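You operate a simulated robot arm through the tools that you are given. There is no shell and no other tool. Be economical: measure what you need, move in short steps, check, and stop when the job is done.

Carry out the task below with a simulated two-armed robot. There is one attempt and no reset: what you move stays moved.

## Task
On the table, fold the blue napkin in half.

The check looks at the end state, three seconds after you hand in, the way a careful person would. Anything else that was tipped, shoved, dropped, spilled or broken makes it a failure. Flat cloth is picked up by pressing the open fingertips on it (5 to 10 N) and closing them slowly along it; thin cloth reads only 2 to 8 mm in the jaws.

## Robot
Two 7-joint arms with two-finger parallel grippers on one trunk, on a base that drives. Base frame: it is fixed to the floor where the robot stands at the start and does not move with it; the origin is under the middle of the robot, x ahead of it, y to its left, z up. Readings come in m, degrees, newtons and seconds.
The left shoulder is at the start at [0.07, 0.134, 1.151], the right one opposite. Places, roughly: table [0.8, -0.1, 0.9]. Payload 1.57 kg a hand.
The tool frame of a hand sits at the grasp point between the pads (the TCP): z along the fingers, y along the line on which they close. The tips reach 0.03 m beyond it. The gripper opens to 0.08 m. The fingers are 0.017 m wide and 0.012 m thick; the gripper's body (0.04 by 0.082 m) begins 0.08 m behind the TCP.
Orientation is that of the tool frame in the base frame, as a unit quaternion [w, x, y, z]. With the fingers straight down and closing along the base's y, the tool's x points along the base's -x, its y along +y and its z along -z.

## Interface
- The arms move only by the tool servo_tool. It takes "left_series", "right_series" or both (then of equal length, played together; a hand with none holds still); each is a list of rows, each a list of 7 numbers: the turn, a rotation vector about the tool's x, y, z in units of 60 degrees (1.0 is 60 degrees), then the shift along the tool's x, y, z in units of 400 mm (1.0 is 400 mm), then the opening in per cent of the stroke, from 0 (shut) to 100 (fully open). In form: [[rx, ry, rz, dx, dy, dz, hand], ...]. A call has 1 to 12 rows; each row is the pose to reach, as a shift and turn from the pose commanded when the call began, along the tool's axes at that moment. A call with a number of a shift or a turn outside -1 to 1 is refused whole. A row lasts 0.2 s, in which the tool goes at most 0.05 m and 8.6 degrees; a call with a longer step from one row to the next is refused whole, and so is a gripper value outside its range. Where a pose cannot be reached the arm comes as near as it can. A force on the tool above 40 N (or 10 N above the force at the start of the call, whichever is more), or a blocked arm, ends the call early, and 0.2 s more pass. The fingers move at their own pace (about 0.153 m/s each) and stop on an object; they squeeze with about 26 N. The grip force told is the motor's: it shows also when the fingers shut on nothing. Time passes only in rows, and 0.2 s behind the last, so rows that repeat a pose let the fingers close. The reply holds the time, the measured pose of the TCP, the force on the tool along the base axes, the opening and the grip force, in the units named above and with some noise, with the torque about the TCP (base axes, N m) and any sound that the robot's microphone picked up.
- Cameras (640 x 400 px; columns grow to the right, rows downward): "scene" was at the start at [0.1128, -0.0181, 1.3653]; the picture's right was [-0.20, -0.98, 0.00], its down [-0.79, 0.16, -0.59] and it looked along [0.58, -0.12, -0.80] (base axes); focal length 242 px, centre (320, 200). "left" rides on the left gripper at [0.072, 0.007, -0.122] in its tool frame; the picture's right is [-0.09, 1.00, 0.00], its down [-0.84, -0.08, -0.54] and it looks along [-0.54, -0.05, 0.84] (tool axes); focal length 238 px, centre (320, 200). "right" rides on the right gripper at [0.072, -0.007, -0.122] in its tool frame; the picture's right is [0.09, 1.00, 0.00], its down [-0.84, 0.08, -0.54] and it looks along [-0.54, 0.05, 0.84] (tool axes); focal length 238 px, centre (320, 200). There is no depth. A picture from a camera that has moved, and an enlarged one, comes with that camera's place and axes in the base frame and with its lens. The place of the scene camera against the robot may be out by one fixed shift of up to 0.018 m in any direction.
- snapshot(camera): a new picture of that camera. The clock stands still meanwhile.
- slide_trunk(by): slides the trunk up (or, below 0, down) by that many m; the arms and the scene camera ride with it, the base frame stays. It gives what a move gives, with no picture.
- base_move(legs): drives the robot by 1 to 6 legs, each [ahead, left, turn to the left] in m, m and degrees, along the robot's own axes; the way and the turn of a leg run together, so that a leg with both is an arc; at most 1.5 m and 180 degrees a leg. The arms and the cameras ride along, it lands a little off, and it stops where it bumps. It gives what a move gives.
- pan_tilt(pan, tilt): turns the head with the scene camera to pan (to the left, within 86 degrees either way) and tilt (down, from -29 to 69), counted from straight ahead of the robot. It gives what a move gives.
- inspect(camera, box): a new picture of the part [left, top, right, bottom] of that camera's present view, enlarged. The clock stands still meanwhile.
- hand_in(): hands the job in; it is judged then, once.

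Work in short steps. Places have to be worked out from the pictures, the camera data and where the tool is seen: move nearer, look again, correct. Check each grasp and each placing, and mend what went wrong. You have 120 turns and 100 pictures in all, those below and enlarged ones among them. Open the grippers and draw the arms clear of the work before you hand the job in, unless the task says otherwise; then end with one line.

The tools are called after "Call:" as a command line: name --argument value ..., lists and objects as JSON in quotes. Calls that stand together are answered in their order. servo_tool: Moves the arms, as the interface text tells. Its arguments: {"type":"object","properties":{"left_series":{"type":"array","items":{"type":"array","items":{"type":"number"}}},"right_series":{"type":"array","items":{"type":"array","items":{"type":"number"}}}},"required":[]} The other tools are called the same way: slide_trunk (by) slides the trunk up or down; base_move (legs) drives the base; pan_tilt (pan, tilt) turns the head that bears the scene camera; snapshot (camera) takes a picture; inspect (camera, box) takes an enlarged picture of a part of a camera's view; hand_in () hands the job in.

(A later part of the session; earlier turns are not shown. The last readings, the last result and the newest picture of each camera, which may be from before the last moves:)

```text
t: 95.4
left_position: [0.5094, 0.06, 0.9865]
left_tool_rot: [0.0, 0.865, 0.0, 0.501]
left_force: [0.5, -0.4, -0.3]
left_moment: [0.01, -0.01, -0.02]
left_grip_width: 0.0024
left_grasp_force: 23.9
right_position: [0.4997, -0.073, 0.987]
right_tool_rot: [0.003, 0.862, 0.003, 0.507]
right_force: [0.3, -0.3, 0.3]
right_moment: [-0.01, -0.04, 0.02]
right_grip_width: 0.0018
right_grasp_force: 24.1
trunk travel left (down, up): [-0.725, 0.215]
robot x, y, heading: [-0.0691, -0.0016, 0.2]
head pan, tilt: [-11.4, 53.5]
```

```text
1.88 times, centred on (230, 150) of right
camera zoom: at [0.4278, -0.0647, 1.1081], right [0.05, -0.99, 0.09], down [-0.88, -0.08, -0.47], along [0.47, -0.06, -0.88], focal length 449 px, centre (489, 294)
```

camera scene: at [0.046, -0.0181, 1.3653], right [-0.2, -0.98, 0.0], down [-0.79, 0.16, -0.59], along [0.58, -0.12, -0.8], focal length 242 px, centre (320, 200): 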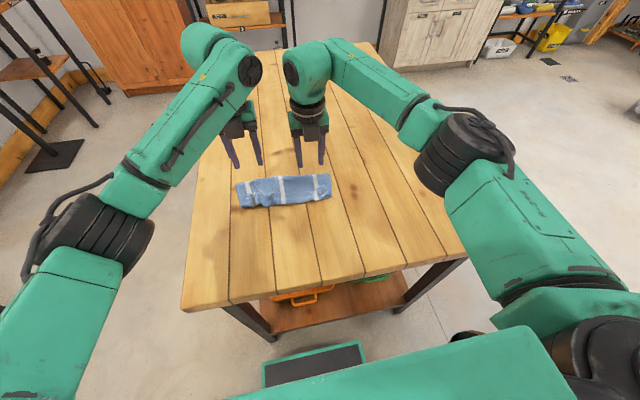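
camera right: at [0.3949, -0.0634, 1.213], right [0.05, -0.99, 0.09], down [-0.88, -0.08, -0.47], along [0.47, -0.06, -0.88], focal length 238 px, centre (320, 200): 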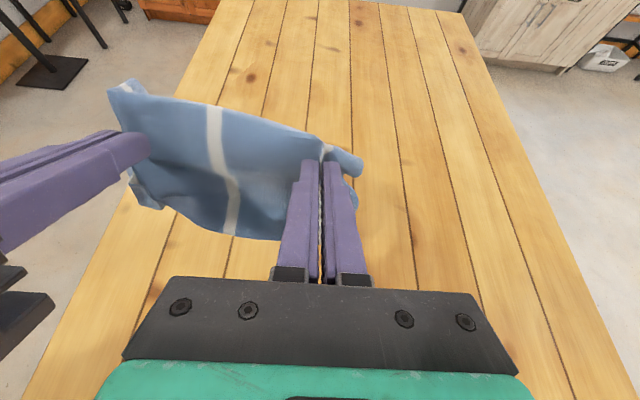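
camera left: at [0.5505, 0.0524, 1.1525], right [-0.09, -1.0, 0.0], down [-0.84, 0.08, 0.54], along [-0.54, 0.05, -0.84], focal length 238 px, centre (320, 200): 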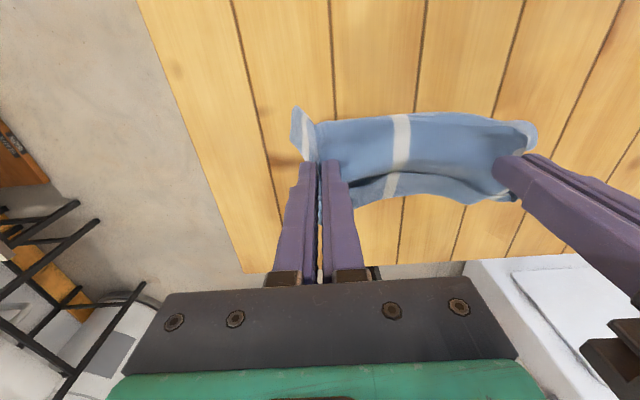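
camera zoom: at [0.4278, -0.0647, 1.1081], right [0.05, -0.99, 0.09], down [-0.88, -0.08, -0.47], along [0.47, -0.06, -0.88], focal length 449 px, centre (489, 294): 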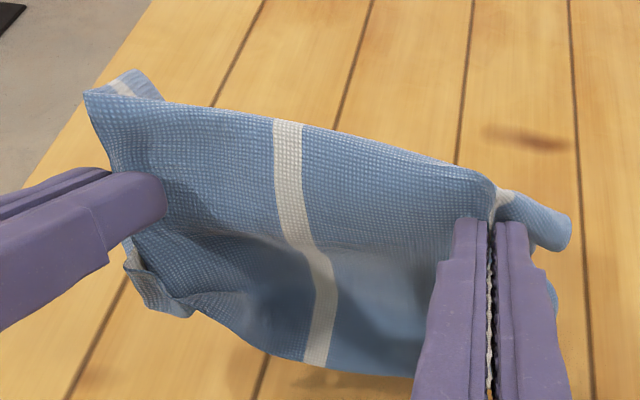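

One call was refused, so only the shift ran; nothing was harmed and the flap hangs open. Now I'll untilt while moving to x≈.41.

Call:
servo_tool --left_series '[[0, -0.1, 0, -0.007, 0, -0.023, 0], [0, -0.2, 0, -0.015, 0, -0.046, 0], [0, -0.3, 0, -0.022, 0, -0.07, 0], [0, -0.4, 0, -0.03, 0, -0.092, 0], [0, -0.5, 0, -0.037, 0, -0.115, 0], [0, -0.6, 0, -0.045, 0, -0.138, 0], [0, -0.7, 0, -0.052, 0, -0.162, 0], [0, -0.8, 0, -0.06, 0, -0.185, 0], [0, -0.9, 0, -0.067, 0, -0.208, 0], [0, -1.0, 0, -0.075, 0, -0.231, 0], [0, -1.0, 0, -0.075, 0, -0.231, 0]]' --right_series '[[0, -0.1, 0, -0.007, 0, -0.023, 0], [0, -0.2, 0, -0.015, 0, -0.046, 0], [0, -0.3, 0, -0.022, 0, -0.07, 0], [0, -0.4, 0, -0.03, 0, -0.092, 0], [0, -0.5, 0, -0.037, 0, -0.115, 0], [0, -0.6, 0, -0.045, 0, -0.138, 0], [0, -0.7, 0, -0.052, 0, -0.162, 0], [0, -0.8, 0, -0.06, 0, -0.185, 0], [0, -0.9, 0, -0.067, 0, -0.208, 0], [0, -1.0, 0, -0.075, 0, -0.231, 0], [0, -1.0, 0, -0.075, 0, -0.231, 0]]'

Call:
inspect --camera "scene" --box '[200, 130, 400, 250]'

Call:
inspect --camera "right" --box '[60, 40, 400, 240]'

```text
t: 97.8
left_position: [0.4138, 0.0601, 1.0054]
left_tool_rot: [-0.001, 1.0, 0.0, 0.002]
left_force: [-0.3, -0.9, -0.1]
left_moment: [0.01, -0.01, -0.01]
left_grip_width: 0.0023
left_grasp_force: 23.5
right_position: [0.4034, -0.0716, 1.0044]
right_tool_rot: [0.004, 1.0, 0.001, 0.007]
right_force: [0.2, -0.7, -0.4]
right_moment: [0.01, 0.03, 0.01]
right_grip_width: 0.0022
right_grasp_force: 23.3
trunk travel left (down, up): [-0.725, 0.215]
robot x, y, heading: [-0.0693, 0.0019, 0.0]
head pan, tilt: [-11.4, 53.5]
```

```text
3.20 times, centred on (300, 190) of scene
camera zoom: at [0.0453, -0.0181, 1.3653], right [-0.2, -0.98, 0.0], down [-0.79, 0.16, -0.59], along [0.58, -0.12, -0.8], focal length 776 px, centre (384, 232)
```

zoom: 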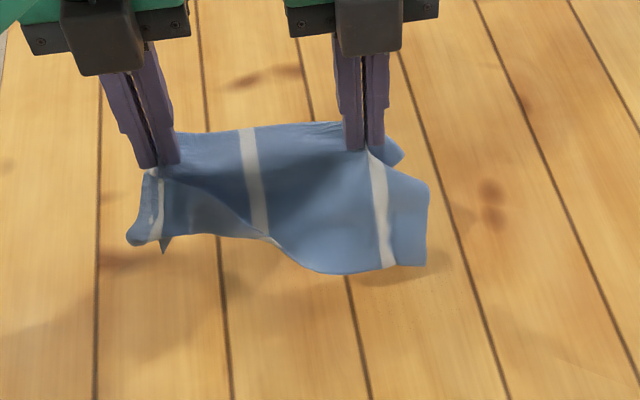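

```text
1.88 times, centred on (230, 140) of right
camera zoom: at [0.4741, -0.0643, 1.1273], right [0.09, -1.0, 0.01], down [-0.84, -0.08, 0.53], along [-0.53, -0.06, -0.85], focal length 449 px, centre (489, 313)
```

zoom: 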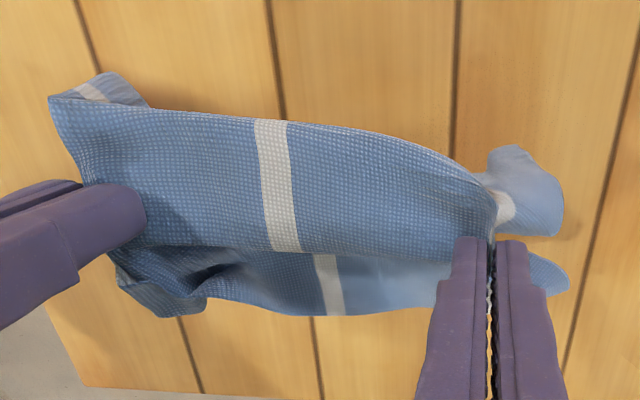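

The flap is open on the right and middle; only its left corner is caught in the left gripper, which I can fix afterwards. Now I'll lay it down by lowering while moving forward, so both panels trail back toward the robot.

Call:
servo_tool --left_series '[[0, 0, 0, 0.027, 0, 0.002, 0], [0, 0, 0, 0.054, 0, 0.009, 0], [0, 0, 0, 0.079, 0, 0.02, 0], [0, 0, 0, 0.104, 0, 0.036, 0], [0, 0, 0, 0.126, 0, 0.055, 0], [0, 0, 0, 0.147, 0, 0.078, 0], [0, 0, 0, 0.166, 0, 0.104, 0], [0, 0, 0, 0.181, 0, 0.134, 0], [0, 0, 0, 0.194, 0, 0.165, 0], [0, 0, 0, 0.203, 0, 0.198, 0], [0, 0, 0, 0.209, 0, 0.232, 0], [0, 0, 0, 0.2125, 0, 0.268, 0]]' --right_series '[[0, 0, 0, 0.027, 0, 0.002, 0], [0, 0, 0, 0.054, 0, 0.009, 0], [0, 0, 0, 0.079, 0, 0.02, 0], [0, 0, 0, 0.104, 0, 0.036, 0], [0, 0, 0, 0.126, 0, 0.055, 0], [0, 0, 0, 0.147, 0, 0.078, 0], [0, 0, 0, 0.166, 0, 0.104, 0], [0, 0, 0, 0.181, 0, 0.134, 0], [0, 0, 0, 0.194, 0, 0.165, 0], [0, 0, 0, 0.203, 0, 0.198, 0], [0, 0, 0, 0.209, 0, 0.232, 0], [0, 0, 0, 0.2125, 0, 0.268, 0]]'

Call:
inspect --camera "scene" --box '[200, 110, 400, 230]'

```text
t: 100.4
left_position: [0.4997, 0.0606, 0.898]
left_tool_rot: [0.0, 1.0, 0.0, 0.002]
left_force: [-1.2, 0.0, 0.1]
left_moment: [-0.01, -0.01, -0.01]
left_grip_width: 0.0023
left_grasp_force: 23.7
right_position: [0.4906, -0.0718, 0.8971]
right_tool_rot: [0.003, 1.0, 0.002, 0.008]
right_force: [-0.2, -0.5, 0.5]
right_moment: [0.04, 0.03, 0.0]
right_grip_width: 0.002
right_grasp_force: 23.3
trunk travel left (down, up): [-0.725, 0.215]
robot x, y, heading: [-0.0652, -0.0022, 0.2]
head pan, tilt: [-11.4, 53.5]
```

```text
3.20 times, centred on (300, 170) of scene
camera zoom: at [0.0459, -0.018, 1.3653], right [-0.2, -0.98, 0.0], down [-0.79, 0.16, -0.59], along [0.58, -0.12, -0.8], focal length 776 px, centre (384, 296)
```

zoom: 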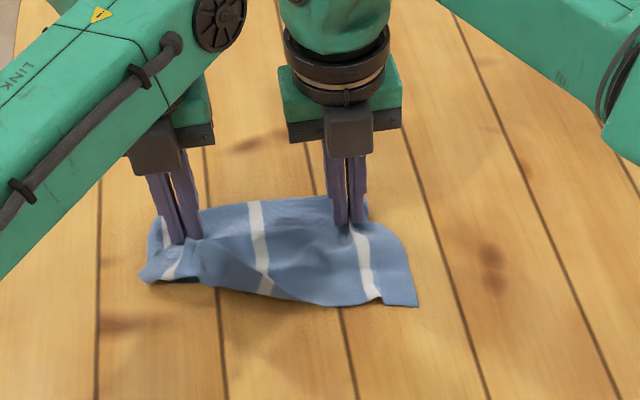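

It laid down well. I'll lower to light contact, open slowly to spread the pinches, and lift away.

Call:
servo_tool --left_series '[[0, 0, 0, 0, 0, 0.011, 0], [0, 0, 0, 0, 0, 0.011, 8], [0, 0, 0, 0, 0, 0.011, 16], [0, 0, 0, 0, 0, 0.011, 24], [0, 0, 0, 0, 0, 0.011, 32], [0, 0, 0, 0, 0, 0.011, 40], [0, 0, 0, 0, 0, 0.011, 48], [0, 0, 0, 0, 0, 0.011, 50], [0, 0, 0, 0, 0, -0.05, 50], [0, 0, 0, -0.02, 0, -0.14, 50], [0, 0, 0, -0.04, 0, -0.24, 50]]' --right_series '[[0, 0, 0, 0, 0, 0.01, 0], [0, 0, 0, 0, 0, 0.01, 8], [0, 0, 0, 0, 0, 0.01, 16], [0, 0, 0, 0, 0, 0.01, 24], [0, 0, 0, 0, 0, 0.01, 32], [0, 0, 0, 0, 0, 0.01, 40], [0, 0, 0, 0, 0, 0.01, 48], [0, 0, 0, 0, 0, 0.01, 50], [0, 0, 0, 0, 0, -0.05, 50], [0, 0, 0, -0.02, 0, -0.14, 50], [0, 0, 0, -0.04, 0, -0.24, 50]]'

Call:
snapshot --camera "left"

Call:
inspect --camera "scene" --box '[210, 140, 370, 220]'

```text
t: 102.8
left_position: [0.4806, 0.0599, 0.9949]
left_tool_rot: [0.001, 1.0, 0.001, 0.001]
left_force: [-0.6, -1.5, 0.3]
left_moment: [0.01, 0.0, 0.03]
left_grip_width: 0.04
left_grasp_force: 0.1
right_position: [0.472, -0.0693, 0.9951]
right_tool_rot: [0.004, 1.0, 0.002, 0.008]
right_force: [0.4, 0.9, 0.5]
right_moment: [0.0, -0.02, 0.02]
right_grip_width: 0.0401
right_grasp_force: 0.0
trunk travel left (down, up): [-0.725, 0.215]
robot x, y, heading: [-0.0662, 0.0008, 0.0]
head pan, tilt: [-11.4, 53.5]
```

```text
24 pictures are left
camera left: at [0.5536, 0.0524, 1.117], right [-0.09, -1.0, 0.0], down [-0.84, 0.08, 0.54], along [-0.54, 0.05, -0.84], focal length 238 px, centre (320, 200)
```

left: 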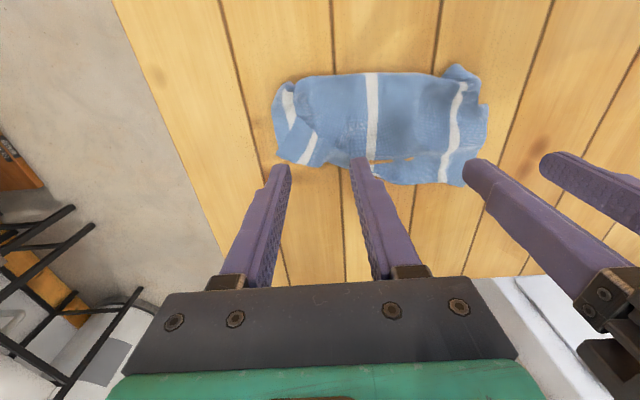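

```text
4.00 times, centred on (290, 180) of scene
camera zoom: at [0.0437, -0.0179, 1.3654], right [-0.2, -0.98, 0.0], down [-0.79, 0.16, -0.6], along [0.58, -0.12, -0.8], focal length 970 px, centre (440, 280)
```

zoom: 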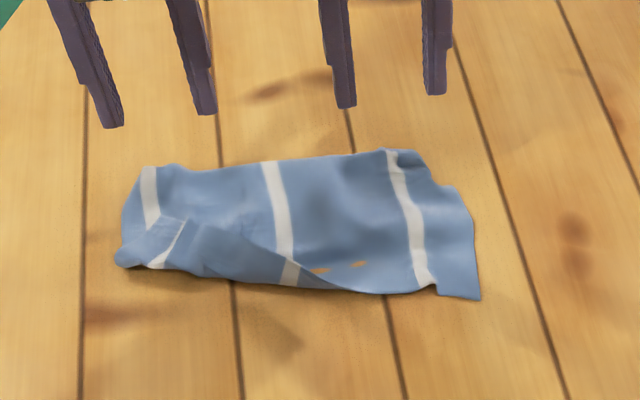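

Mostly good now. What remains is a triangular fold-back at the near-left corner, plus some ruffles. I'll look closer with the left camera.

Call:
inspect --camera "left" --box '[250, 50, 510, 205]'

```text
2.46 times, centred on (380, 128) of left
camera zoom: at [0.5536, 0.0524, 1.117], right [-0.09, -1.0, 0.0], down [-0.84, 0.08, 0.54], along [-0.54, 0.05, -0.84], focal length 587 px, centre (172, 378)
```

zoom: 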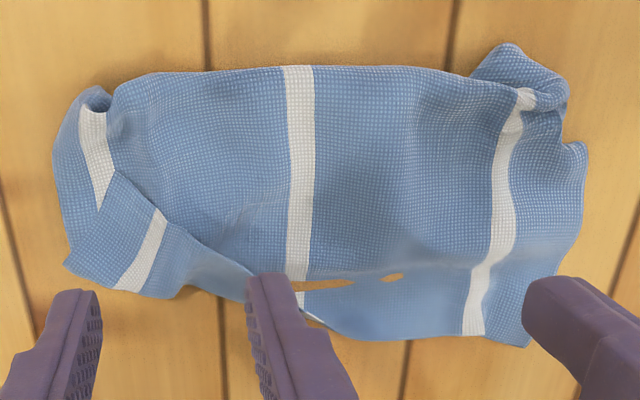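

The flap's free corner is at about (.494,.082) and E1 overhangs E2 by about 1.5 cm. I'll repeat the lift, tilt and lay with pinches slightly closer to E1's true half line and clear of the flap. First I'll drive the base 5 cm forward for reach.

Call:
base_move --legs '[[0.05, 0, 0]]'

Call:
servo_tool --left_series '[[0, 0, 0, -0.02, 0, 0.06, 35], [0, 0, 0, -0.0365, 0, 0.12, 35], [0, 0, 0, -0.0365, 0, 0.18, 35], [0, 0, 0, -0.0365, 0, 0.22, 35], [0, 0, 0, -0.0365, 0, 0.25, 35], [0, 0, 0, -0.0365, 0, 0.255, 35], [0, 0, 0, -0.0365, 0, 0.255, 35]]' --right_series '[[0, 0, 0, -0.03, -0.005, 0.06, 40], [0, 0, 0, -0.06, -0.01, 0.12, 40], [0, 0, 0, -0.07, -0.01, 0.18, 40], [0, 0, 0, -0.07, -0.01, 0.22, 40], [0, 0, 0, -0.07, -0.01, 0.25, 40], [0, 0, 0, -0.07, -0.01, 0.255, 40], [0, 0, 0, -0.07, -0.01, 0.255, 40]]'

Call:
snapshot --camera "left"

```text
t: 103.8
left_position: [0.5276, 0.0603, 0.9974]
left_tool_rot: [0.0, 1.0, 0.0, 0.004]
left_force: [-0.7, 0.7, 0.4]
left_moment: [-0.01, -0.02, -0.01]
left_grip_width: 0.0399
left_grasp_force: 0.0
right_position: [0.519, -0.0682, 0.9961]
right_tool_rot: [0.003, 1.0, 0.002, 0.009]
right_force: [-0.3, -0.9, 0.4]
right_moment: [-0.01, -0.01, 0.0]
right_grip_width: 0.0401
right_grasp_force: 0.1
trunk travel left (down, up): [-0.725, 0.215]
robot x, y, heading: [-0.0194, -0.0002, 0.1]
head pan, tilt: [-11.4, 53.5]
```

```text
t: 105.4
left_position: [0.5154, 0.0609, 0.8931]
left_tool_rot: [0.001, 1.0, -0.001, 0.002]
left_force: [0.8, 0.0, 2.8]
left_moment: [0.01, -0.03, -0.04]
left_grip_width: 0.0278
left_grasp_force: 0.2
right_position: [0.495, -0.0653, 0.8923]
right_tool_rot: [0.004, 1.0, 0.001, 0.008]
right_force: [1.5, 0.2, 7.2]
right_moment: [0.11, -0.03, 0.02]
right_grip_width: 0.0321
right_grasp_force: 0.1
trunk travel left (down, up): [-0.725, 0.215]
robot x, y, heading: [-0.0221, -0.0009, 0.3]
head pan, tilt: [-11.4, 53.5]
```

```text
21 pictures are left
camera left: at [0.5885, 0.0526, 1.0149], right [-0.09, -1.0, 0.0], down [-0.84, 0.08, 0.54], along [-0.54, 0.05, -0.84], focal length 238 px, centre (320, 200)
```

left: 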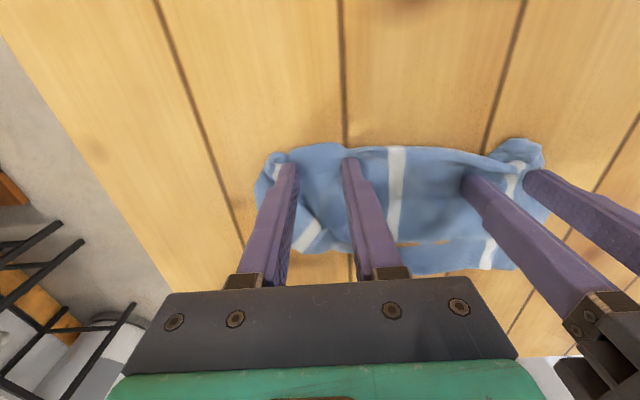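

Light contact, 2.8 N left and 7.2 N right. I'll close slowly, then lift and tilt.

Call:
servo_tool --left_series '[[0, 0, 0, 0, 0, 0.001, 33], [0, 0, 0, 0, 0, 0.001, 30], [0, 0, 0, 0, 0, 0.001, 27], [0, 0, 0, 0, 0, 0.001, 24], [0, 0, 0, 0, 0, 0.001, 21], [0, 0, 0, 0, 0, 0.001, 18], [0, 0, 0, 0, 0, 0.001, 15], [0, 0, 0, 0, 0, 0.001, 12], [0, 0, 0, 0, 0, 0.001, 9], [0, 0, 0, 0, 0, 0.001, 6], [0, 0, 0, 0, 0, 0.001, 3], [0, 0, 0, 0, 0, 0.001, 0]]' --right_series '[[0, 0, 0, 0, 0, -0.001, 37], [0, 0, 0, 0, 0, -0.001, 34], [0, 0, 0, 0, 0, -0.001, 31], [0, 0, 0, 0, 0, -0.001, 28], [0, 0, 0, 0, 0, -0.001, 25], [0, 0, 0, 0, 0, -0.001, 21], [0, 0, 0, 0, 0, -0.001, 17], [0, 0, 0, 0, 0, -0.001, 13], [0, 0, 0, 0, 0, -0.001, 9], [0, 0, 0, 0, 0, -0.001, 6], [0, 0, 0, 0, 0, -0.001, 3], [0, 0, 0, 0, 0, -0.001, 0]]'

Call:
servo_tool --left_series '[[0, 0, 0, 0, 0.005, -0.03, 0], [0, 0, 0, 0, 0.01, -0.07, 0], [0, 0, 0, 0, 0.01, -0.12, 0], [0, 0, 0, 0, 0.01, -0.18, 0], [0, 0, 0, 0, 0.01, -0.24, 0], [0, 0, 0, 0, 0.01, -0.3, 0], [0, 0, 0, -0.02, 0.01, -0.36, 0], [0, 0, 0, -0.05, 0.01, -0.42, 0], [0, 0, 0, -0.08, 0.01, -0.46, 0], [0, 0, 0, -0.1, 0.01, -0.46, 0]]' --right_series '[[0, 0, 0, 0, -0.005, -0.03, 0], [0, 0, 0, 0, -0.01, -0.07, 0], [0, 0, 0, 0, -0.01, -0.12, 0], [0, 0, 0, 0, -0.01, -0.18, 0], [0, 0, 0, 0, -0.01, -0.24, 0], [0, 0, 0, 0, -0.01, -0.3, 0], [0, 0, 0, -0.02, -0.01, -0.36, 0], [0, 0, 0, -0.05, -0.01, -0.42, 0], [0, 0, 0, -0.08, -0.01, -0.46, 0], [0, 0, 0, -0.1, -0.01, -0.46, 0]]'

Call:
inspect --camera "scene" --box '[200, 90, 380, 210]'

```text
t: 108.0
left_position: [0.5156, 0.0617, 0.8916]
left_tool_rot: [0.0, 1.0, 0.0, 0.002]
left_force: [-0.6, -1.8, 5.8]
left_moment: [0.02, 0.02, 0.02]
left_grip_width: 0.0016
left_grasp_force: 23.4
right_position: [0.4938, -0.0661, 0.8925]
right_tool_rot: [0.003, 1.0, 0.002, 0.009]
right_force: [0.4, 0.6, 5.1]
right_moment: [0.08, 0.0, 0.0]
right_grip_width: 0.0016
right_grasp_force: 24.0
trunk travel left (down, up): [-0.725, 0.215]
robot x, y, heading: [-0.0205, 0.0022, 0.2]
head pan, tilt: [-11.4, 53.5]
```

```text
t: 110.2
left_position: [0.4761, 0.0582, 1.0746]
left_tool_rot: [0.0, 1.0, -0.001, 0.002]
left_force: [0.9, 0.6, -0.4]
left_moment: [-0.01, -0.01, 0.02]
left_grip_width: 0.0017
left_grasp_force: 23.5
right_position: [0.4524, -0.0617, 1.0746]
right_tool_rot: [0.004, 1.0, 0.002, 0.008]
right_force: [-0.8, -0.3, 0.7]
right_moment: [0.01, 0.01, 0.03]
right_grip_width: 0.0015
right_grasp_force: 23.9
trunk travel left (down, up): [-0.725, 0.215]
robot x, y, heading: [-0.019, 0.0018, 0.0]
head pan, tilt: [-11.4, 53.5]
```

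```text
3.33 times, centred on (290, 150) of scene
camera zoom: at [0.0943, -0.018, 1.3653], right [-0.2, -0.98, 0.0], down [-0.79, 0.16, -0.59], along [0.58, -0.12, -0.8], focal length 808 px, centre (420, 367)
```

zoom: 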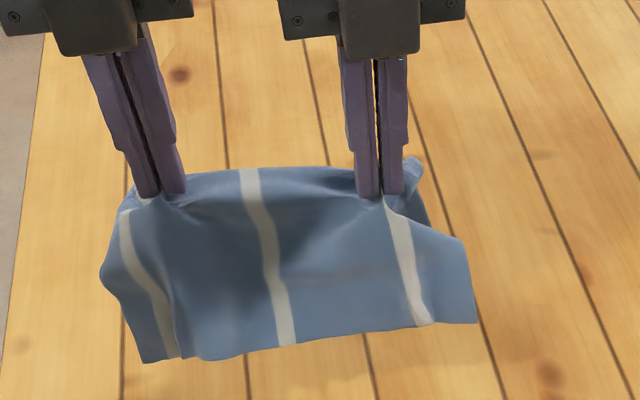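

Excellent: the flap fell open, and the near panel hangs straight with continuous stripes. I'll check the far panel with the right camera.

Call:
inspect --camera "right" --box '[60, 40, 400, 240]'

```text
1.88 times, centred on (230, 140) of right
camera zoom: at [0.5217, -0.0543, 1.1982], right [0.1, -1.0, 0.01], down [-0.85, -0.08, 0.53], along [-0.53, -0.06, -0.85], focal length 449 px, centre (489, 313)
```

zoom: 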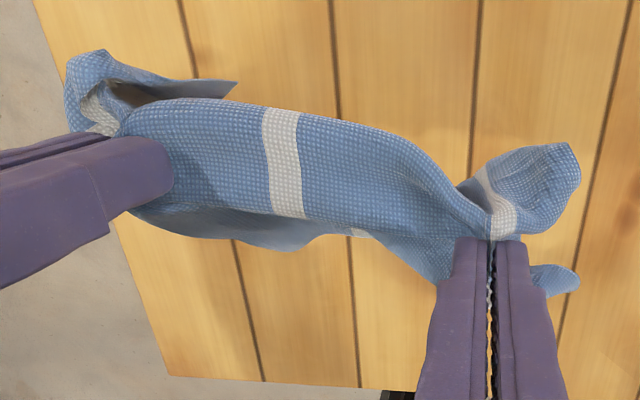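

Both panels hang freely. I'll lower until the edges nearly touch, then lay down with the same forward arc.

Call:
servo_tool --left_series '[[0, 0, 0, -0.025, 0, 0.03, 0], [0, 0, 0, -0.05, 0, 0.07, 0], [0, 0, 0, -0.075, 0, 0.11, 0], [0, 0, 0, -0.1, 0, 0.15, 0], [0, 0, 0, -0.1, 0, 0.165, 0], [0, 0, 0, -0.1, 0, 0.165, 0], [0, 0, 0, -0.1, 0, 0.165, 0], [0, 0, 0, -0.1, 0, 0.165, 0]]' --right_series '[[0, 0, 0, -0.025, 0, 0.03, 0], [0, 0, 0, -0.05, 0, 0.07, 0], [0, 0, 0, -0.075, 0, 0.11, 0], [0, 0, 0, -0.1, 0, 0.15, 0], [0, 0, 0, -0.1, 0, 0.165, 0], [0, 0, 0, -0.1, 0, 0.165, 0], [0, 0, 0, -0.1, 0, 0.165, 0], [0, 0, 0, -0.1, 0, 0.165, 0]]'

Call:
servo_tool --left_series '[[0, 0, 0, 0.027, 0, 0.002, 0], [0, 0, 0, 0.054, 0, 0.009, 0], [0, 0, 0, 0.079, 0, 0.02, 0], [0, 0, 0, 0.104, 0, 0.036, 0], [0, 0, 0, 0.13, 0, 0.055, 0], [0, 0, 0, 0.155, 0, 0.078, 0], [0, 0, 0, 0.177, 0, 0.104, 0], [0, 0, 0, 0.196, 0, 0.134, 0], [0, 0, 0, 0.212, 0, 0.165, 0], [0, 0, 0, 0.224, 0, 0.198, 0], [0, 0, 0, 0.234, 0, 0.232, 0], [0, 0, 0, 0.24, 0, 0.27, 0]]' --right_series '[[0, 0, 0, 0.027, 0, 0.002, 0], [0, 0, 0, 0.054, 0, 0.009, 0], [0, 0, 0, 0.079, 0, 0.02, 0], [0, 0, 0, 0.104, 0, 0.036, 0], [0, 0, 0, 0.13, 0, 0.055, 0], [0, 0, 0, 0.155, 0, 0.078, 0], [0, 0, 0, 0.177, 0, 0.104, 0], [0, 0, 0, 0.196, 0, 0.134, 0], [0, 0, 0, 0.212, 0, 0.165, 0], [0, 0, 0, 0.224, 0, 0.198, 0], [0, 0, 0, 0.234, 0, 0.232, 0], [0, 0, 0, 0.24, 0, 0.27, 0]]'

Call:
inspect --camera "scene" --box '[200, 110, 400, 230]'

```text
t: 112.0
left_position: [0.4363, 0.0577, 1.0079]
left_tool_rot: [0.0, 1.0, 0.0, 0.001]
left_force: [-0.4, 0.2, -0.7]
left_moment: [0.0, 0.04, 0.0]
left_grip_width: 0.002
left_grasp_force: 23.2
right_position: [0.414, -0.0617, 1.0073]
right_tool_rot: [0.003, 1.0, 0.002, 0.008]
right_force: [0.2, -1.3, 0.6]
right_moment: [-0.02, -0.04, 0.04]
right_grip_width: 0.0017
right_grasp_force: 23.4
trunk travel left (down, up): [-0.725, 0.215]
robot x, y, heading: [-0.0156, 0.0025, 0.0]
head pan, tilt: [-11.4, 53.5]
```

```text
t: 114.6
left_position: [0.5336, 0.057, 0.9018]
left_tool_rot: [0.0, 1.0, 0.0, 0.001]
left_force: [-0.1, -0.4, 0.1]
left_moment: [0.0, -0.02, 0.01]
left_grip_width: 0.0018
left_grasp_force: 23.9
right_position: [0.5121, -0.0629, 0.9003]
right_tool_rot: [0.003, 1.0, 0.001, 0.008]
right_force: [-0.8, -0.6, 0.4]
right_moment: [0.02, 0.01, 0.01]
right_grip_width: 0.0021
right_grasp_force: 23.7
trunk travel left (down, up): [-0.725, 0.215]
robot x, y, heading: [-0.0206, 0.0024, -0.1]
head pan, tilt: [-11.4, 53.5]
```

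```text
3.20 times, centred on (300, 170) of scene
camera zoom: at [0.0951, -0.0181, 1.3653], right [-0.2, -0.98, 0.0], down [-0.79, 0.16, -0.59], along [0.58, -0.12, -0.8], focal length 776 px, centre (384, 296)
```

zoom: 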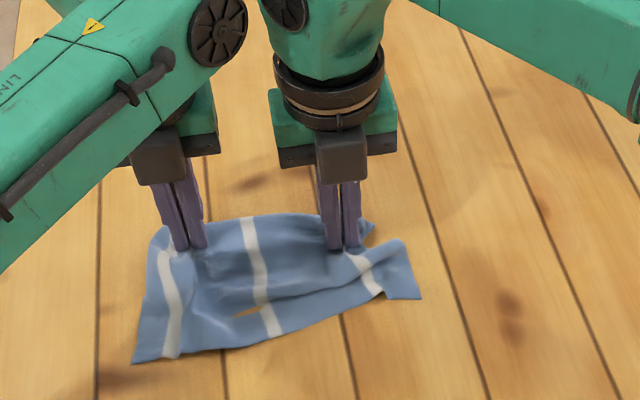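

It's lying well. I'll drag 2 cm forward to straighten it, spread slightly, lower to contact, open slowly and lift.

Call:
servo_tool --left_series '[[0, 0, 0, 0.02, -0.005, 0.006, 0], [0, 0, 0, 0.04, -0.012, 0.012, 0], [0, 0, 0, 0.05, -0.016, 0.018, 0], [0, 0, 0, 0.05, -0.016, 0.021, 8], [0, 0, 0, 0.05, -0.016, 0.021, 15], [0, 0, 0, 0.05, -0.016, 0.021, 22], [0, 0, 0, 0.05, -0.016, 0.021, 29], [0, 0, 0, 0.05, -0.016, 0.021, 36], [0, 0, 0, 0.05, -0.016, 0.021, 42], [0, 0, 0, 0.05, -0.016, -0.04, 42], [0, 0, 0, 0.03, -0.016, -0.14, 42], [0, 0, 0, 0.01, -0.016, -0.24, 42]]' --right_series '[[0, 0, 0, 0.02, 0.005, 0.006, 0], [0, 0, 0, 0.04, 0.012, 0.012, 0], [0, 0, 0, 0.05, 0.016, 0.016, 0], [0, 0, 0, 0.05, 0.016, 0.019, 8], [0, 0, 0, 0.05, 0.016, 0.019, 15], [0, 0, 0, 0.05, 0.016, 0.019, 22], [0, 0, 0, 0.05, 0.016, 0.019, 29], [0, 0, 0, 0.05, 0.016, 0.019, 36], [0, 0, 0, 0.05, 0.016, 0.019, 42], [0, 0, 0, 0.05, 0.016, -0.04, 42], [0, 0, 0, 0.03, 0.016, -0.14, 42], [0, 0, 0, 0.01, 0.016, -0.24, 42]]'

Call:
inspect --camera "scene" --box '[210, 140, 370, 230]'

Call:
inspect --camera "left" --box '[230, 40, 530, 210]'

```text
t: 117.2
left_position: [0.5359, 0.0643, 0.9993]
left_tool_rot: [0.001, 1.0, 0.0, 0.001]
left_force: [0.4, 0.3, -0.5]
left_moment: [0.03, -0.03, 0.03]
left_grip_width: 0.0336
left_grasp_force: 0.0
right_position: [0.5143, -0.0664, 0.9997]
right_tool_rot: [0.003, 1.0, 0.002, 0.009]
right_force: [-0.5, -0.5, 0.7]
right_moment: [-0.01, 0.01, -0.01]
right_grip_width: 0.0339
right_grasp_force: 0.1
trunk travel left (down, up): [-0.725, 0.215]
robot x, y, heading: [-0.0217, 0.0008, -0.0]
head pan, tilt: [-11.4, 53.5]
```

```text
4.00 times, centred on (290, 185) of scene
camera zoom: at [0.0927, -0.018, 1.3654], right [-0.2, -0.98, 0.0], down [-0.79, 0.16, -0.6], along [0.58, -0.12, -0.8], focal length 970 px, centre (440, 260)
```

zoom: 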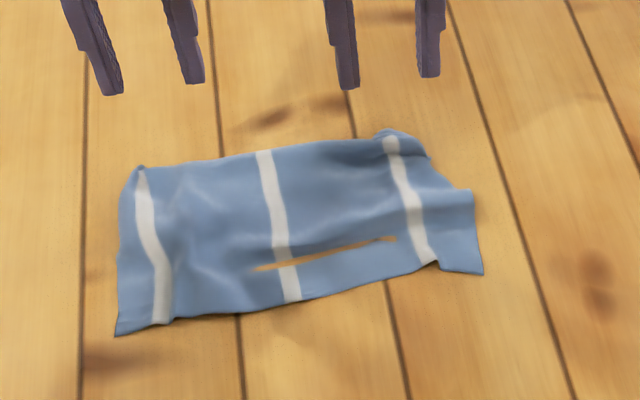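

```text
2.13 times, centred on (380, 125) of left
camera zoom: at [0.6085, 0.0549, 1.121], right [-0.09, -1.0, 0.0], down [-0.84, 0.08, 0.54], along [-0.54, 0.05, -0.84], focal length 508 px, centre (192, 360)
```

zoom: 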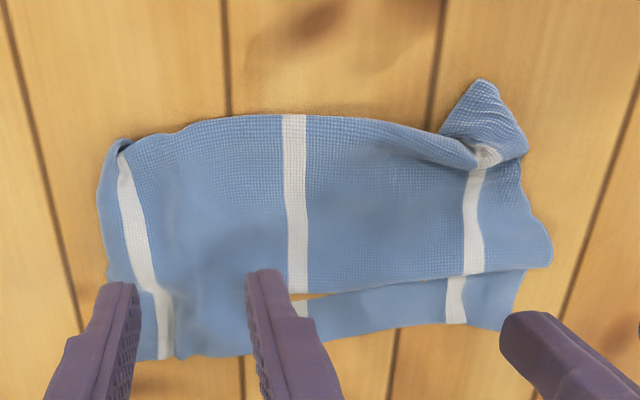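

The waffle line is E2's edge showing through. E1 measures about .118 and E2 about .094, so they're unequal by 2.4 cm. From two lifts, the fold lands about 2 cm beyond the pads. So I'll re-pinch .088 from E1's edge, at x≈.537, and wider apart to avoid the right-hand ear.

Call:
servo_tool --left_series '[[0, 0, 0, 0.008, 0, 0.06, 40], [0, 0, 0, 0.008, 0, 0.12, 40], [0, 0, 0, 0.008, 0, 0.18, 40], [0, 0, 0, 0.008, 0, 0.23, 40], [0, 0, 0, 0.008, 0, 0.262, 40], [0, 0, 0, 0.008, 0, 0.268, 40], [0, 0, 0, 0.008, 0, 0.268, 40]]' --right_series '[[0, 0, 0, 0.02, 0.02, 0.06, 40], [0, 0, 0, 0.042, 0.0415, 0.12, 40], [0, 0, 0, 0.042, 0.0415, 0.18, 40], [0, 0, 0, 0.042, 0.0415, 0.23, 40], [0, 0, 0, 0.042, 0.0415, 0.262, 40], [0, 0, 0, 0.042, 0.0415, 0.268, 40], [0, 0, 0, 0.042, 0.0415, 0.268, 40]]'

Call:
snapshot --camera "right"

```text
t: 118.8
left_position: [0.5383, 0.0633, 0.8907]
left_tool_rot: [-0.001, 1.0, 0.0, 0.003]
left_force: [2.1, 0.4, 6.6]
left_moment: [0.14, -0.06, -0.01]
left_grip_width: 0.0323
left_grasp_force: 0.4
right_position: [0.5324, -0.084, 0.8914]
right_tool_rot: [0.004, 1.0, 0.001, 0.009]
right_force: [1.4, -0.2, 6.4]
right_moment: [0.14, -0.05, -0.04]
right_grip_width: 0.0317
right_grasp_force: 0.1
trunk travel left (down, up): [-0.725, 0.215]
robot x, y, heading: [-0.017, -0.0003, 0.0]
head pan, tilt: [-11.4, 53.5]
```

```text
15 pictures are left
camera right: at [0.6009, -0.0782, 1.0155], right [0.09, -1.0, 0.01], down [-0.85, -0.08, 0.53], along [-0.52, -0.06, -0.85], focal length 238 px, centre (320, 200)
```

right: 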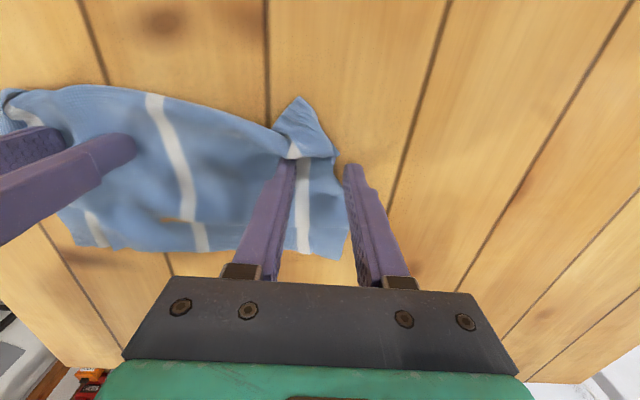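

The right hand's outer finger is just off the cloth. I'll hop it 12 mm inward, then close both slowly with the left holding its press.

Call:
servo_tool --right_series '[[0, 0, 0, 0, 0, -0.03, 40], [0, 0, 0, 0, -0.03, -0.03, 40], [0, 0, 0, 0, -0.03, -0.005, 40], [0, 0, 0, 0, -0.03, 0, 40], [0, 0, 0, 0, -0.03, 0, 40]]'

Call:
servo_tool --left_series '[[0, 0, 0, 0, 0, 0, 37], [0, 0, 0, 0, 0, 0, 34], [0, 0, 0, 0, 0, 0, 31], [0, 0, 0, 0, 0, 0, 28], [0, 0, 0, 0, 0, 0, 25], [0, 0, 0, 0, 0, 0, 21], [0, 0, 0, 0, 0, 0, 17], [0, 0, 0, 0, 0, 0, 13], [0, 0, 0, 0, 0, 0, 9], [0, 0, 0, 0, 0, 0, 6], [0, 0, 0, 0, 0, 0, 3], [0, 0, 0, 0, 0, 0, 0]]' --right_series '[[0, 0, 0, 0, 0, 0, 37], [0, 0, 0, 0, 0, 0, 34], [0, 0, 0, 0, 0, 0, 31], [0, 0, 0, 0, 0, 0, 28], [0, 0, 0, 0, 0, 0, 25], [0, 0, 0, 0, 0, 0, 21], [0, 0, 0, 0, 0, 0, 17], [0, 0, 0, 0, 0, 0, 13], [0, 0, 0, 0, 0, 0, 9], [0, 0, 0, 0, 0, 0, 6], [0, 0, 0, 0, 0, 0, 3], [0, 0, 0, 0, 0, 0, 0]]'

Call:
servo_tool --left_series '[[0, 0, 0, 0, 0.005, -0.03, 0], [0, 0, 0, 0, 0.01, -0.07, 0], [0, 0, 0, 0, 0.01, -0.12, 0], [0, 0, 0, 0, 0.01, -0.18, 0], [0, 0, 0, 0, 0.01, -0.24, 0], [0, 0, 0, 0, 0.01, -0.3, 0], [0, 0, 0, -0.02, 0.01, -0.36, 0], [0, 0, 0, -0.05, 0.01, -0.42, 0], [0, 0, 0, -0.08, 0.01, -0.46, 0], [0, 0, 0, -0.1, 0.01, -0.46, 0]]' --right_series '[[0, 0, 0, 0, -0.005, -0.03, 0], [0, 0, 0, 0, -0.01, -0.07, 0], [0, 0, 0, 0, -0.01, -0.12, 0], [0, 0, 0, 0, -0.01, -0.18, 0], [0, 0, 0, 0, -0.01, -0.24, 0], [0, 0, 0, 0, -0.01, -0.3, 0], [0, 0, 0, -0.02, -0.01, -0.36, 0], [0, 0, 0, -0.05, -0.01, -0.42, 0], [0, 0, 0, -0.08, -0.01, -0.46, 0], [0, 0, 0, -0.1, -0.01, -0.46, 0]]'

Call:
inspect --camera "scene" --box '[200, 80, 380, 200]'

```text
t: 120.0
left_position: [0.5379, 0.0638, 0.892]
left_tool_rot: [0.0, 1.0, 0.0, 0.002]
left_force: [2.1, -0.4, 9.5]
left_moment: [0.14, -0.11, -0.05]
left_grip_width: 0.0322
left_grasp_force: 0.3
right_position: [0.5318, -0.0724, 0.8921]
right_tool_rot: [0.004, 1.0, 0.002, 0.009]
right_force: [-0.8, 0.0, 5.9]
right_moment: [0.07, -0.01, 0.01]
right_grip_width: 0.032
right_grasp_force: 0.1
trunk travel left (down, up): [-0.725, 0.215]
robot x, y, heading: [-0.0168, 0.0001, 0.2]
head pan, tilt: [-11.4, 53.5]
```

```text
t: 122.6
left_position: [0.5368, 0.0617, 0.8912]
left_tool_rot: [0.001, 1.0, -0.001, 0.002]
left_force: [-1.3, -15.5, 8.1]
left_moment: [-0.49, 0.04, 0.03]
left_grip_width: 0.0017
left_grasp_force: 23.2
right_position: [0.5324, -0.0732, 0.893]
right_tool_rot: [0.002, 1.0, 0.002, 0.01]
right_force: [0.1, 15.7, 5.0]
right_moment: [0.44, 0.0, 0.01]
right_grip_width: 0.003
right_grasp_force: 23.6
trunk travel left (down, up): [-0.725, 0.215]
robot x, y, heading: [-0.0217, 0.001, 0.0]
head pan, tilt: [-11.4, 53.5]
```

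```text
t: 124.8
left_position: [0.4996, 0.0599, 1.0749]
left_tool_rot: [0.0, 1.0, 0.0, 0.002]
left_force: [0.0, -2.0, 0.3]
left_moment: [-0.04, 0.04, 0.02]
left_grip_width: 0.0018
left_grasp_force: 23.5
right_position: [0.4888, -0.0679, 1.0743]
right_tool_rot: [0.003, 1.0, 0.001, 0.008]
right_force: [0.5, 1.1, -0.4]
right_moment: [0.08, 0.0, -0.05]
right_grip_width: 0.0023
right_grasp_force: 23.9
trunk travel left (down, up): [-0.725, 0.215]
robot x, y, heading: [-0.0227, -0.0006, -0.1]
head pan, tilt: [-11.4, 53.5]
```

```text
3.33 times, centred on (290, 140) of scene
camera zoom: at [0.0944, -0.0179, 1.3653], right [-0.2, -0.98, 0.0], down [-0.79, 0.16, -0.59], along [0.58, -0.12, -0.8], focal length 808 px, centre (420, 400)
```

zoom: 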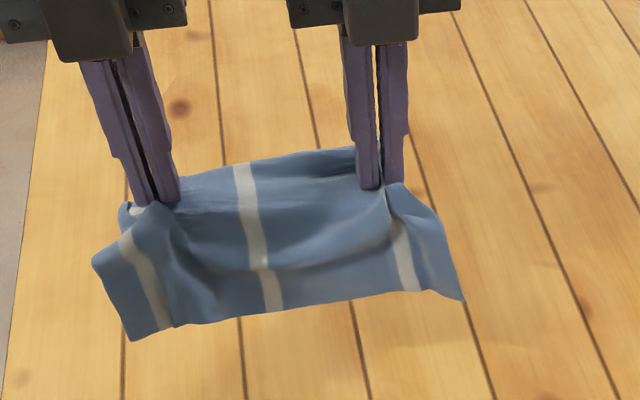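

It hangs well again. I'll lower near the table a bit further back, then do the forward lay-down arc and a short straightening drag.

Call:
servo_tool --left_series '[[0, 0, 0, -0.04, 0, 0.03, 0], [0, 0, 0, -0.08, 0, 0.07, 0], [0, 0, 0, -0.12, 0, 0.11, 0], [0, 0, 0, -0.16, 0, 0.15, 0], [0, 0, 0, -0.16, 0, 0.165, 0], [0, 0, 0, -0.16, 0, 0.165, 0], [0, 0, 0, -0.16, 0, 0.165, 0], [0, 0, 0, -0.16, 0, 0.165, 0]]' --right_series '[[0, 0, 0, -0.037, 0, 0.03, 0], [0, 0, 0, -0.075, 0, 0.07, 0], [0, 0, 0, -0.11, 0, 0.11, 0], [0, 0, 0, -0.148, 0, 0.15, 0], [0, 0, 0, -0.148, 0, 0.165, 0], [0, 0, 0, -0.148, 0, 0.165, 0], [0, 0, 0, -0.148, 0, 0.165, 0], [0, 0, 0, -0.148, 0, 0.165, 0]]'

Call:
servo_tool --left_series '[[0, 0, 0, 0.027, 0, 0.002, 0], [0, 0, 0, 0.054, 0, 0.009, 0], [0, 0, 0, 0.079, 0, 0.02, 0], [0, 0, 0, 0.104, 0, 0.036, 0], [0, 0, 0, 0.13, 0, 0.055, 0], [0, 0, 0, 0.155, 0, 0.078, 0], [0, 0, 0, 0.177, 0, 0.104, 0], [0, 0, 0, 0.196, 0, 0.134, 0], [0, 0, 0, 0.212, 0, 0.165, 0], [0, 0, 0, 0.224, 0, 0.198, 0], [0, 0, 0, 0.234, 0, 0.232, 0], [0, 0, 0, 0.24, 0, 0.27, 0]]' --right_series '[[0, 0, 0, 0.027, 0, 0.002, 0], [0, 0, 0, 0.054, 0, 0.009, 0], [0, 0, 0, 0.079, 0, 0.02, 0], [0, 0, 0, 0.104, 0, 0.036, 0], [0, 0, 0, 0.13, 0, 0.055, 0], [0, 0, 0, 0.155, 0, 0.078, 0], [0, 0, 0, 0.177, 0, 0.104, 0], [0, 0, 0, 0.196, 0, 0.134, 0], [0, 0, 0, 0.212, 0, 0.165, 0], [0, 0, 0, 0.224, 0, 0.198, 0], [0, 0, 0, 0.234, 0, 0.232, 0], [0, 0, 0, 0.24, 0, 0.27, 0]]'

Call:
servo_tool --left_series '[[0, 0, 0, 0.03, -0.005, 0.006, 0], [0, 0, 0, 0.06, -0.01, 0.012, 0], [0, 0, 0, 0.075, -0.014, 0.018, 0], [0, 0, 0, 0.075, -0.014, 0.023, 8], [0, 0, 0, 0.075, -0.014, 0.023, 15], [0, 0, 0, 0.075, -0.014, 0.023, 22], [0, 0, 0, 0.075, -0.014, 0.023, 29], [0, 0, 0, 0.075, -0.014, 0.023, 36], [0, 0, 0, 0.075, -0.014, 0.023, 42], [0, 0, 0, 0.075, -0.014, -0.04, 42], [0, 0, 0, 0.055, -0.014, -0.14, 42], [0, 0, 0, 0.035, -0.014, -0.24, 42]]' --right_series '[[0, 0, 0, 0.03, 0.005, 0.006, 0], [0, 0, 0, 0.06, 0.01, 0.012, 0], [0, 0, 0, 0.075, 0.014, 0.016, 0], [0, 0, 0, 0.075, 0.014, 0.02, 8], [0, 0, 0, 0.075, 0.014, 0.02, 15], [0, 0, 0, 0.075, 0.014, 0.02, 22], [0, 0, 0, 0.075, 0.014, 0.02, 29], [0, 0, 0, 0.075, 0.014, 0.02, 36], [0, 0, 0, 0.075, 0.014, 0.02, 42], [0, 0, 0, 0.075, 0.014, -0.04, 42], [0, 0, 0, 0.055, 0.014, -0.14, 42], [0, 0, 0, 0.035, 0.014, -0.24, 42]]'

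Call:
inspect --camera "left" --box '[230, 30, 550, 210]'

Call:
inspect --camera "scene" --box '[210, 130, 370, 230]'

```text
t: 126.6
left_position: [0.4363, 0.0592, 1.0088]
left_tool_rot: [0.0, 1.0, 0.0, 0.001]
left_force: [-0.4, -1.2, -0.9]
left_moment: [-0.06, -0.05, 0.03]
left_grip_width: 0.002
left_grasp_force: 23.4
right_position: [0.4313, -0.0691, 1.0081]
right_tool_rot: [0.004, 1.0, 0.001, 0.007]
right_force: [0.3, 1.5, 0.3]
right_moment: [0.04, -0.03, 0.0]
right_grip_width: 0.0028
right_grasp_force: 23.8
trunk travel left (down, up): [-0.725, 0.215]
robot x, y, heading: [-0.0125, 0.0018, -0.2]
head pan, tilt: [-11.4, 53.5]
```

```text
t: 129.2
left_position: [0.5316, 0.0589, 0.9007]
left_tool_rot: [0.001, 1.0, 0.0, 0.002]
left_force: [-1.4, -0.4, 0.8]
left_moment: [-0.04, -0.03, 0.01]
left_grip_width: 0.0019
left_grasp_force: 23.8
right_position: [0.5292, -0.0684, 0.8995]
right_tool_rot: [0.003, 1.0, 0.002, 0.007]
right_force: [-0.4, 0.8, 0.4]
right_moment: [0.02, 0.0, -0.02]
right_grip_width: 0.0027
right_grasp_force: 24.0
trunk travel left (down, up): [-0.725, 0.215]
robot x, y, heading: [-0.0143, -0.0021, -0.2]
head pan, tilt: [-11.4, 53.5]
```

```text
t: 131.8
left_position: [0.5449, 0.0653, 0.9983]
left_tool_rot: [0.0, 1.0, 0.001, 0.002]
left_force: [-0.4, 0.3, -0.2]
left_moment: [-0.01, 0.0, 0.01]
left_grip_width: 0.0336
left_grasp_force: 0.1
right_position: [0.5403, -0.075, 0.9976]
right_tool_rot: [0.004, 1.0, 0.001, 0.009]
right_force: [1.0, -0.5, -0.1]
right_moment: [0.03, -0.01, 0.0]
right_grip_width: 0.0336
right_grasp_force: 0.0
trunk travel left (down, up): [-0.725, 0.215]
robot x, y, heading: [-0.0156, -0.0008, 0.2]
head pan, tilt: [-11.4, 53.5]
```

```text
2.00 times, centred on (390, 120) of left
camera zoom: at [0.6171, 0.0567, 1.1193], right [-0.09, -1.0, 0.0], down [-0.84, 0.08, 0.54], along [-0.54, 0.05, -0.84], focal length 477 px, centre (180, 360)
```

zoom: 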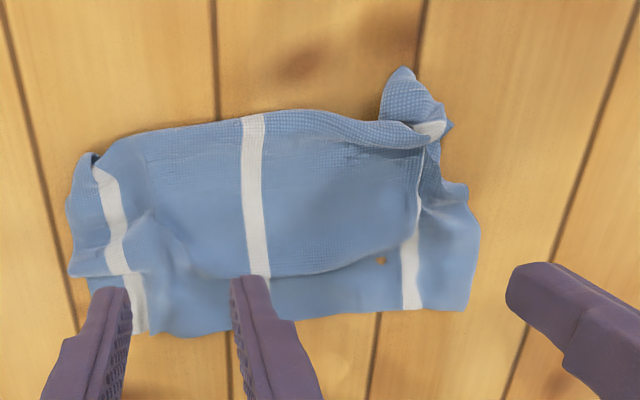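

```text
4.00 times, centred on (290, 180) of scene
camera zoom: at [0.0929, -0.018, 1.3654], right [-0.2, -0.98, 0.0], down [-0.79, 0.16, -0.6], along [0.58, -0.12, -0.8], focal length 970 px, centre (440, 280)
```

zoom: 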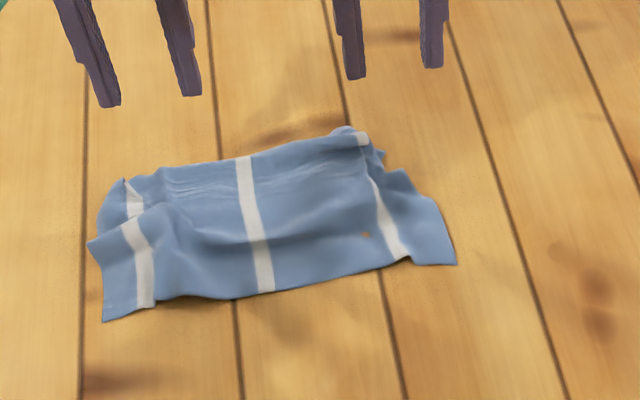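

The corners are bunched and E2 is crumpled underneath. There's a cleaner way: pinch E1's near edge, where a 2.5 cm margin is a single layer, and hang the whole napkin from it. Then I lay the bottom half forward and bring the held edge back over. The pads exit toward +x, so nothing curls. I'll position at E1's corners.

Call:
servo_tool --left_series '[[0, 0, 0, -0.06, -0.02, 0.02, 45], [0, 0, 0, -0.12, -0.04, 0.06, 45], [0, 0, 0, -0.165, -0.052, 0.12, 45], [0, 0, 0, -0.165, -0.052, 0.18, 45], [0, 0, 0, -0.165, -0.052, 0.23, 45], [0, 0, 0, -0.165, -0.052, 0.258, 45], [0, 0, 0, -0.165, -0.052, 0.265, 45], [0, 0, 0, -0.165, -0.052, 0.265, 45]]' --right_series '[[0, 0, 0, -0.06, 0, 0.02, 45], [0, 0, 0, -0.12, 0, 0.06, 45], [0, 0, 0, -0.153, 0, 0.12, 45], [0, 0, 0, -0.153, 0, 0.18, 45], [0, 0, 0, -0.153, 0, 0.23, 45], [0, 0, 0, -0.153, 0, 0.258, 45], [0, 0, 0, -0.153, 0, 0.265, 45], [0, 0, 0, -0.153, 0, 0.265, 45]]'

Call:
snapshot --camera "left"

```text
t: 133.6
left_position: [0.4782, 0.0853, 0.8911]
left_tool_rot: [0.0, 1.0, 0.0, 0.002]
left_force: [0.1, 0.6, 1.7]
left_moment: [-0.03, -0.01, -0.04]
left_grip_width: 0.0361
left_grasp_force: 0.0
right_position: [0.4823, -0.0746, 0.8909]
right_tool_rot: [0.002, 1.0, 0.002, 0.009]
right_force: [3.4, -0.5, 13.5]
right_moment: [0.26, -0.04, -0.06]
right_grip_width: 0.0353
right_grasp_force: 0.1
trunk travel left (down, up): [-0.725, 0.215]
robot x, y, heading: [-0.0148, -0.001, -0.1]
head pan, tilt: [-11.4, 53.5]
```

```text
11 pictures are left
camera left: at [0.5514, 0.0775, 1.0135], right [-0.09, -1.0, 0.0], down [-0.84, 0.08, 0.54], along [-0.54, 0.05, -0.84], focal length 238 px, centre (320, 200)
```

left: 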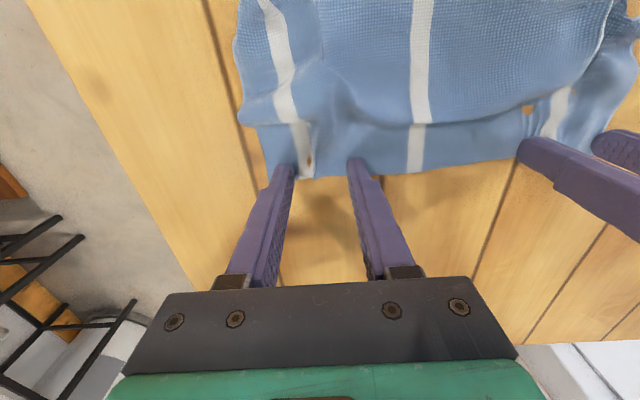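

The pads straddle the single-layer margin nicely. I'll press the left a bit more, ease the right, and close slowly.

Call:
servo_tool --left_series '[[0, 0, 0, 0, 0, 0.0018, 45], [0, 0, 0, 0, 0, 0.0018, 41], [0, 0, 0, 0, 0, 0.0018, 37], [0, 0, 0, 0, 0, 0.0018, 33], [0, 0, 0, 0, 0, 0.0018, 29], [0, 0, 0, 0, 0, 0.0018, 25], [0, 0, 0, 0, 0, 0.0018, 21], [0, 0, 0, 0, 0, 0.0018, 16], [0, 0, 0, 0, 0, 0.0018, 11], [0, 0, 0, 0, 0, 0.0018, 7], [0, 0, 0, 0, 0, 0.0018, 3], [0, 0, 0, 0, 0, 0.0018, 0]]' --right_series '[[0, 0, 0, 0, 0, -0.0012, 45], [0, 0, 0, 0, 0, -0.0012, 41], [0, 0, 0, 0, 0, -0.0012, 37], [0, 0, 0, 0, 0, -0.0012, 33], [0, 0, 0, 0, 0, -0.0012, 29], [0, 0, 0, 0, 0, -0.0012, 25], [0, 0, 0, 0, 0, -0.0012, 21], [0, 0, 0, 0, 0, -0.0012, 16], [0, 0, 0, 0, 0, -0.0012, 11], [0, 0, 0, 0, 0, -0.0012, 7], [0, 0, 0, 0, 0, -0.0012, 3], [0, 0, 0, 0, 0, -0.0012, 0]]'

```text
t: 136.2
left_position: [0.4783, 0.0878, 0.8922]
left_tool_rot: [0.0, 1.0, 0.0, 0.004]
left_force: [-1.4, -2.3, 15.5]
left_moment: [-0.12, 0.01, -0.02]
left_grip_width: 0.0002
left_grasp_force: 21.3
right_position: [0.4784, -0.0745, 0.8911]
right_tool_rot: [0.003, 1.0, 0.002, 0.01]
right_force: [-0.3, 3.6, 4.0]
right_moment: [0.17, 0.0, 0.0]
right_grip_width: 0.0023
right_grasp_force: 24.0
trunk travel left (down, up): [-0.725, 0.215]
robot x, y, heading: [-0.0172, -0.0027, -0.1]
head pan, tilt: [-11.4, 53.5]
```

The right is held, but the left slipped (0.2 mm). I'll hop the left up, open it, shift 5 mm further onto the cloth and press again.

Call:
servo_tool --left_series '[[0, 0, 0, 0, 0, -0.03, 0], [0, 0, 0, 0.012, 0.02, -0.03, 45], [0, 0, 0, 0.012, 0.02, -0.03, 45], [0, 0, 0, 0.012, 0.02, -0.01, 45], [0, 0, 0, 0.012, 0.02, -0.0005, 45], [0, 0, 0, 0.012, 0.02, -0.0005, 45]]'

Call:
servo_tool --left_series '[[0, 0, 0, 0, 0, 0, 45], [0, 0, 0, 0, 0, 0, 41], [0, 0, 0, 0, 0, 0, 37], [0, 0, 0, 0, 0, 0, 33], [0, 0, 0, 0, 0, 0, 29], [0, 0, 0, 0, 0, 0, 25], [0, 0, 0, 0, 0, 0, 21], [0, 0, 0, 0, 0, 0, 16], [0, 0, 0, 0, 0, 0, 11], [0, 0, 0, 0, 0, 0, 7], [0, 0, 0, 0, 0, 0, 3], [0, 0, 0, 0, 0, 0, 0]]'

```text
t: 137.6
left_position: [0.4844, 0.0787, 0.8921]
left_tool_rot: [0.0, 1.0, 0.0, 0.003]
left_force: [-0.5, 0.3, 7.2]
left_moment: [0.03, 0.07, 0.01]
left_grip_width: 0.0362
left_grasp_force: 0.0
right_position: [0.4811, -0.0745, 0.8908]
right_tool_rot: [0.004, 1.0, 0.002, 0.009]
right_force: [2.1, 0.5, 9.7]
right_moment: [0.06, -0.05, -0.01]
right_grip_width: 0.0023
right_grasp_force: 23.9
trunk travel left (down, up): [-0.725, 0.215]
robot x, y, heading: [-0.017, 0.0045, 0.3]
head pan, tilt: [-11.4, 53.5]
```

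```text
t: 140.2
left_position: [0.4819, 0.0763, 0.8911]
left_tool_rot: [0.0, 1.0, 0.0, 0.004]
left_force: [0.6, -2.7, 14.0]
left_moment: [-0.11, 0.06, 0.04]
left_grip_width: 0.0023
left_grasp_force: 24.1
right_position: [0.48, -0.076, 0.8916]
right_tool_rot: [0.003, 1.0, 0.001, 0.01]
right_force: [1.1, 3.9, 8.4]
right_moment: [0.11, 0.0, 0.05]
right_grip_width: 0.0022
right_grasp_force: 24.1
trunk travel left (down, up): [-0.725, 0.215]
robot x, y, heading: [-0.0195, 0.0023, -0.0]
head pan, tilt: [-11.4, 53.5]
```

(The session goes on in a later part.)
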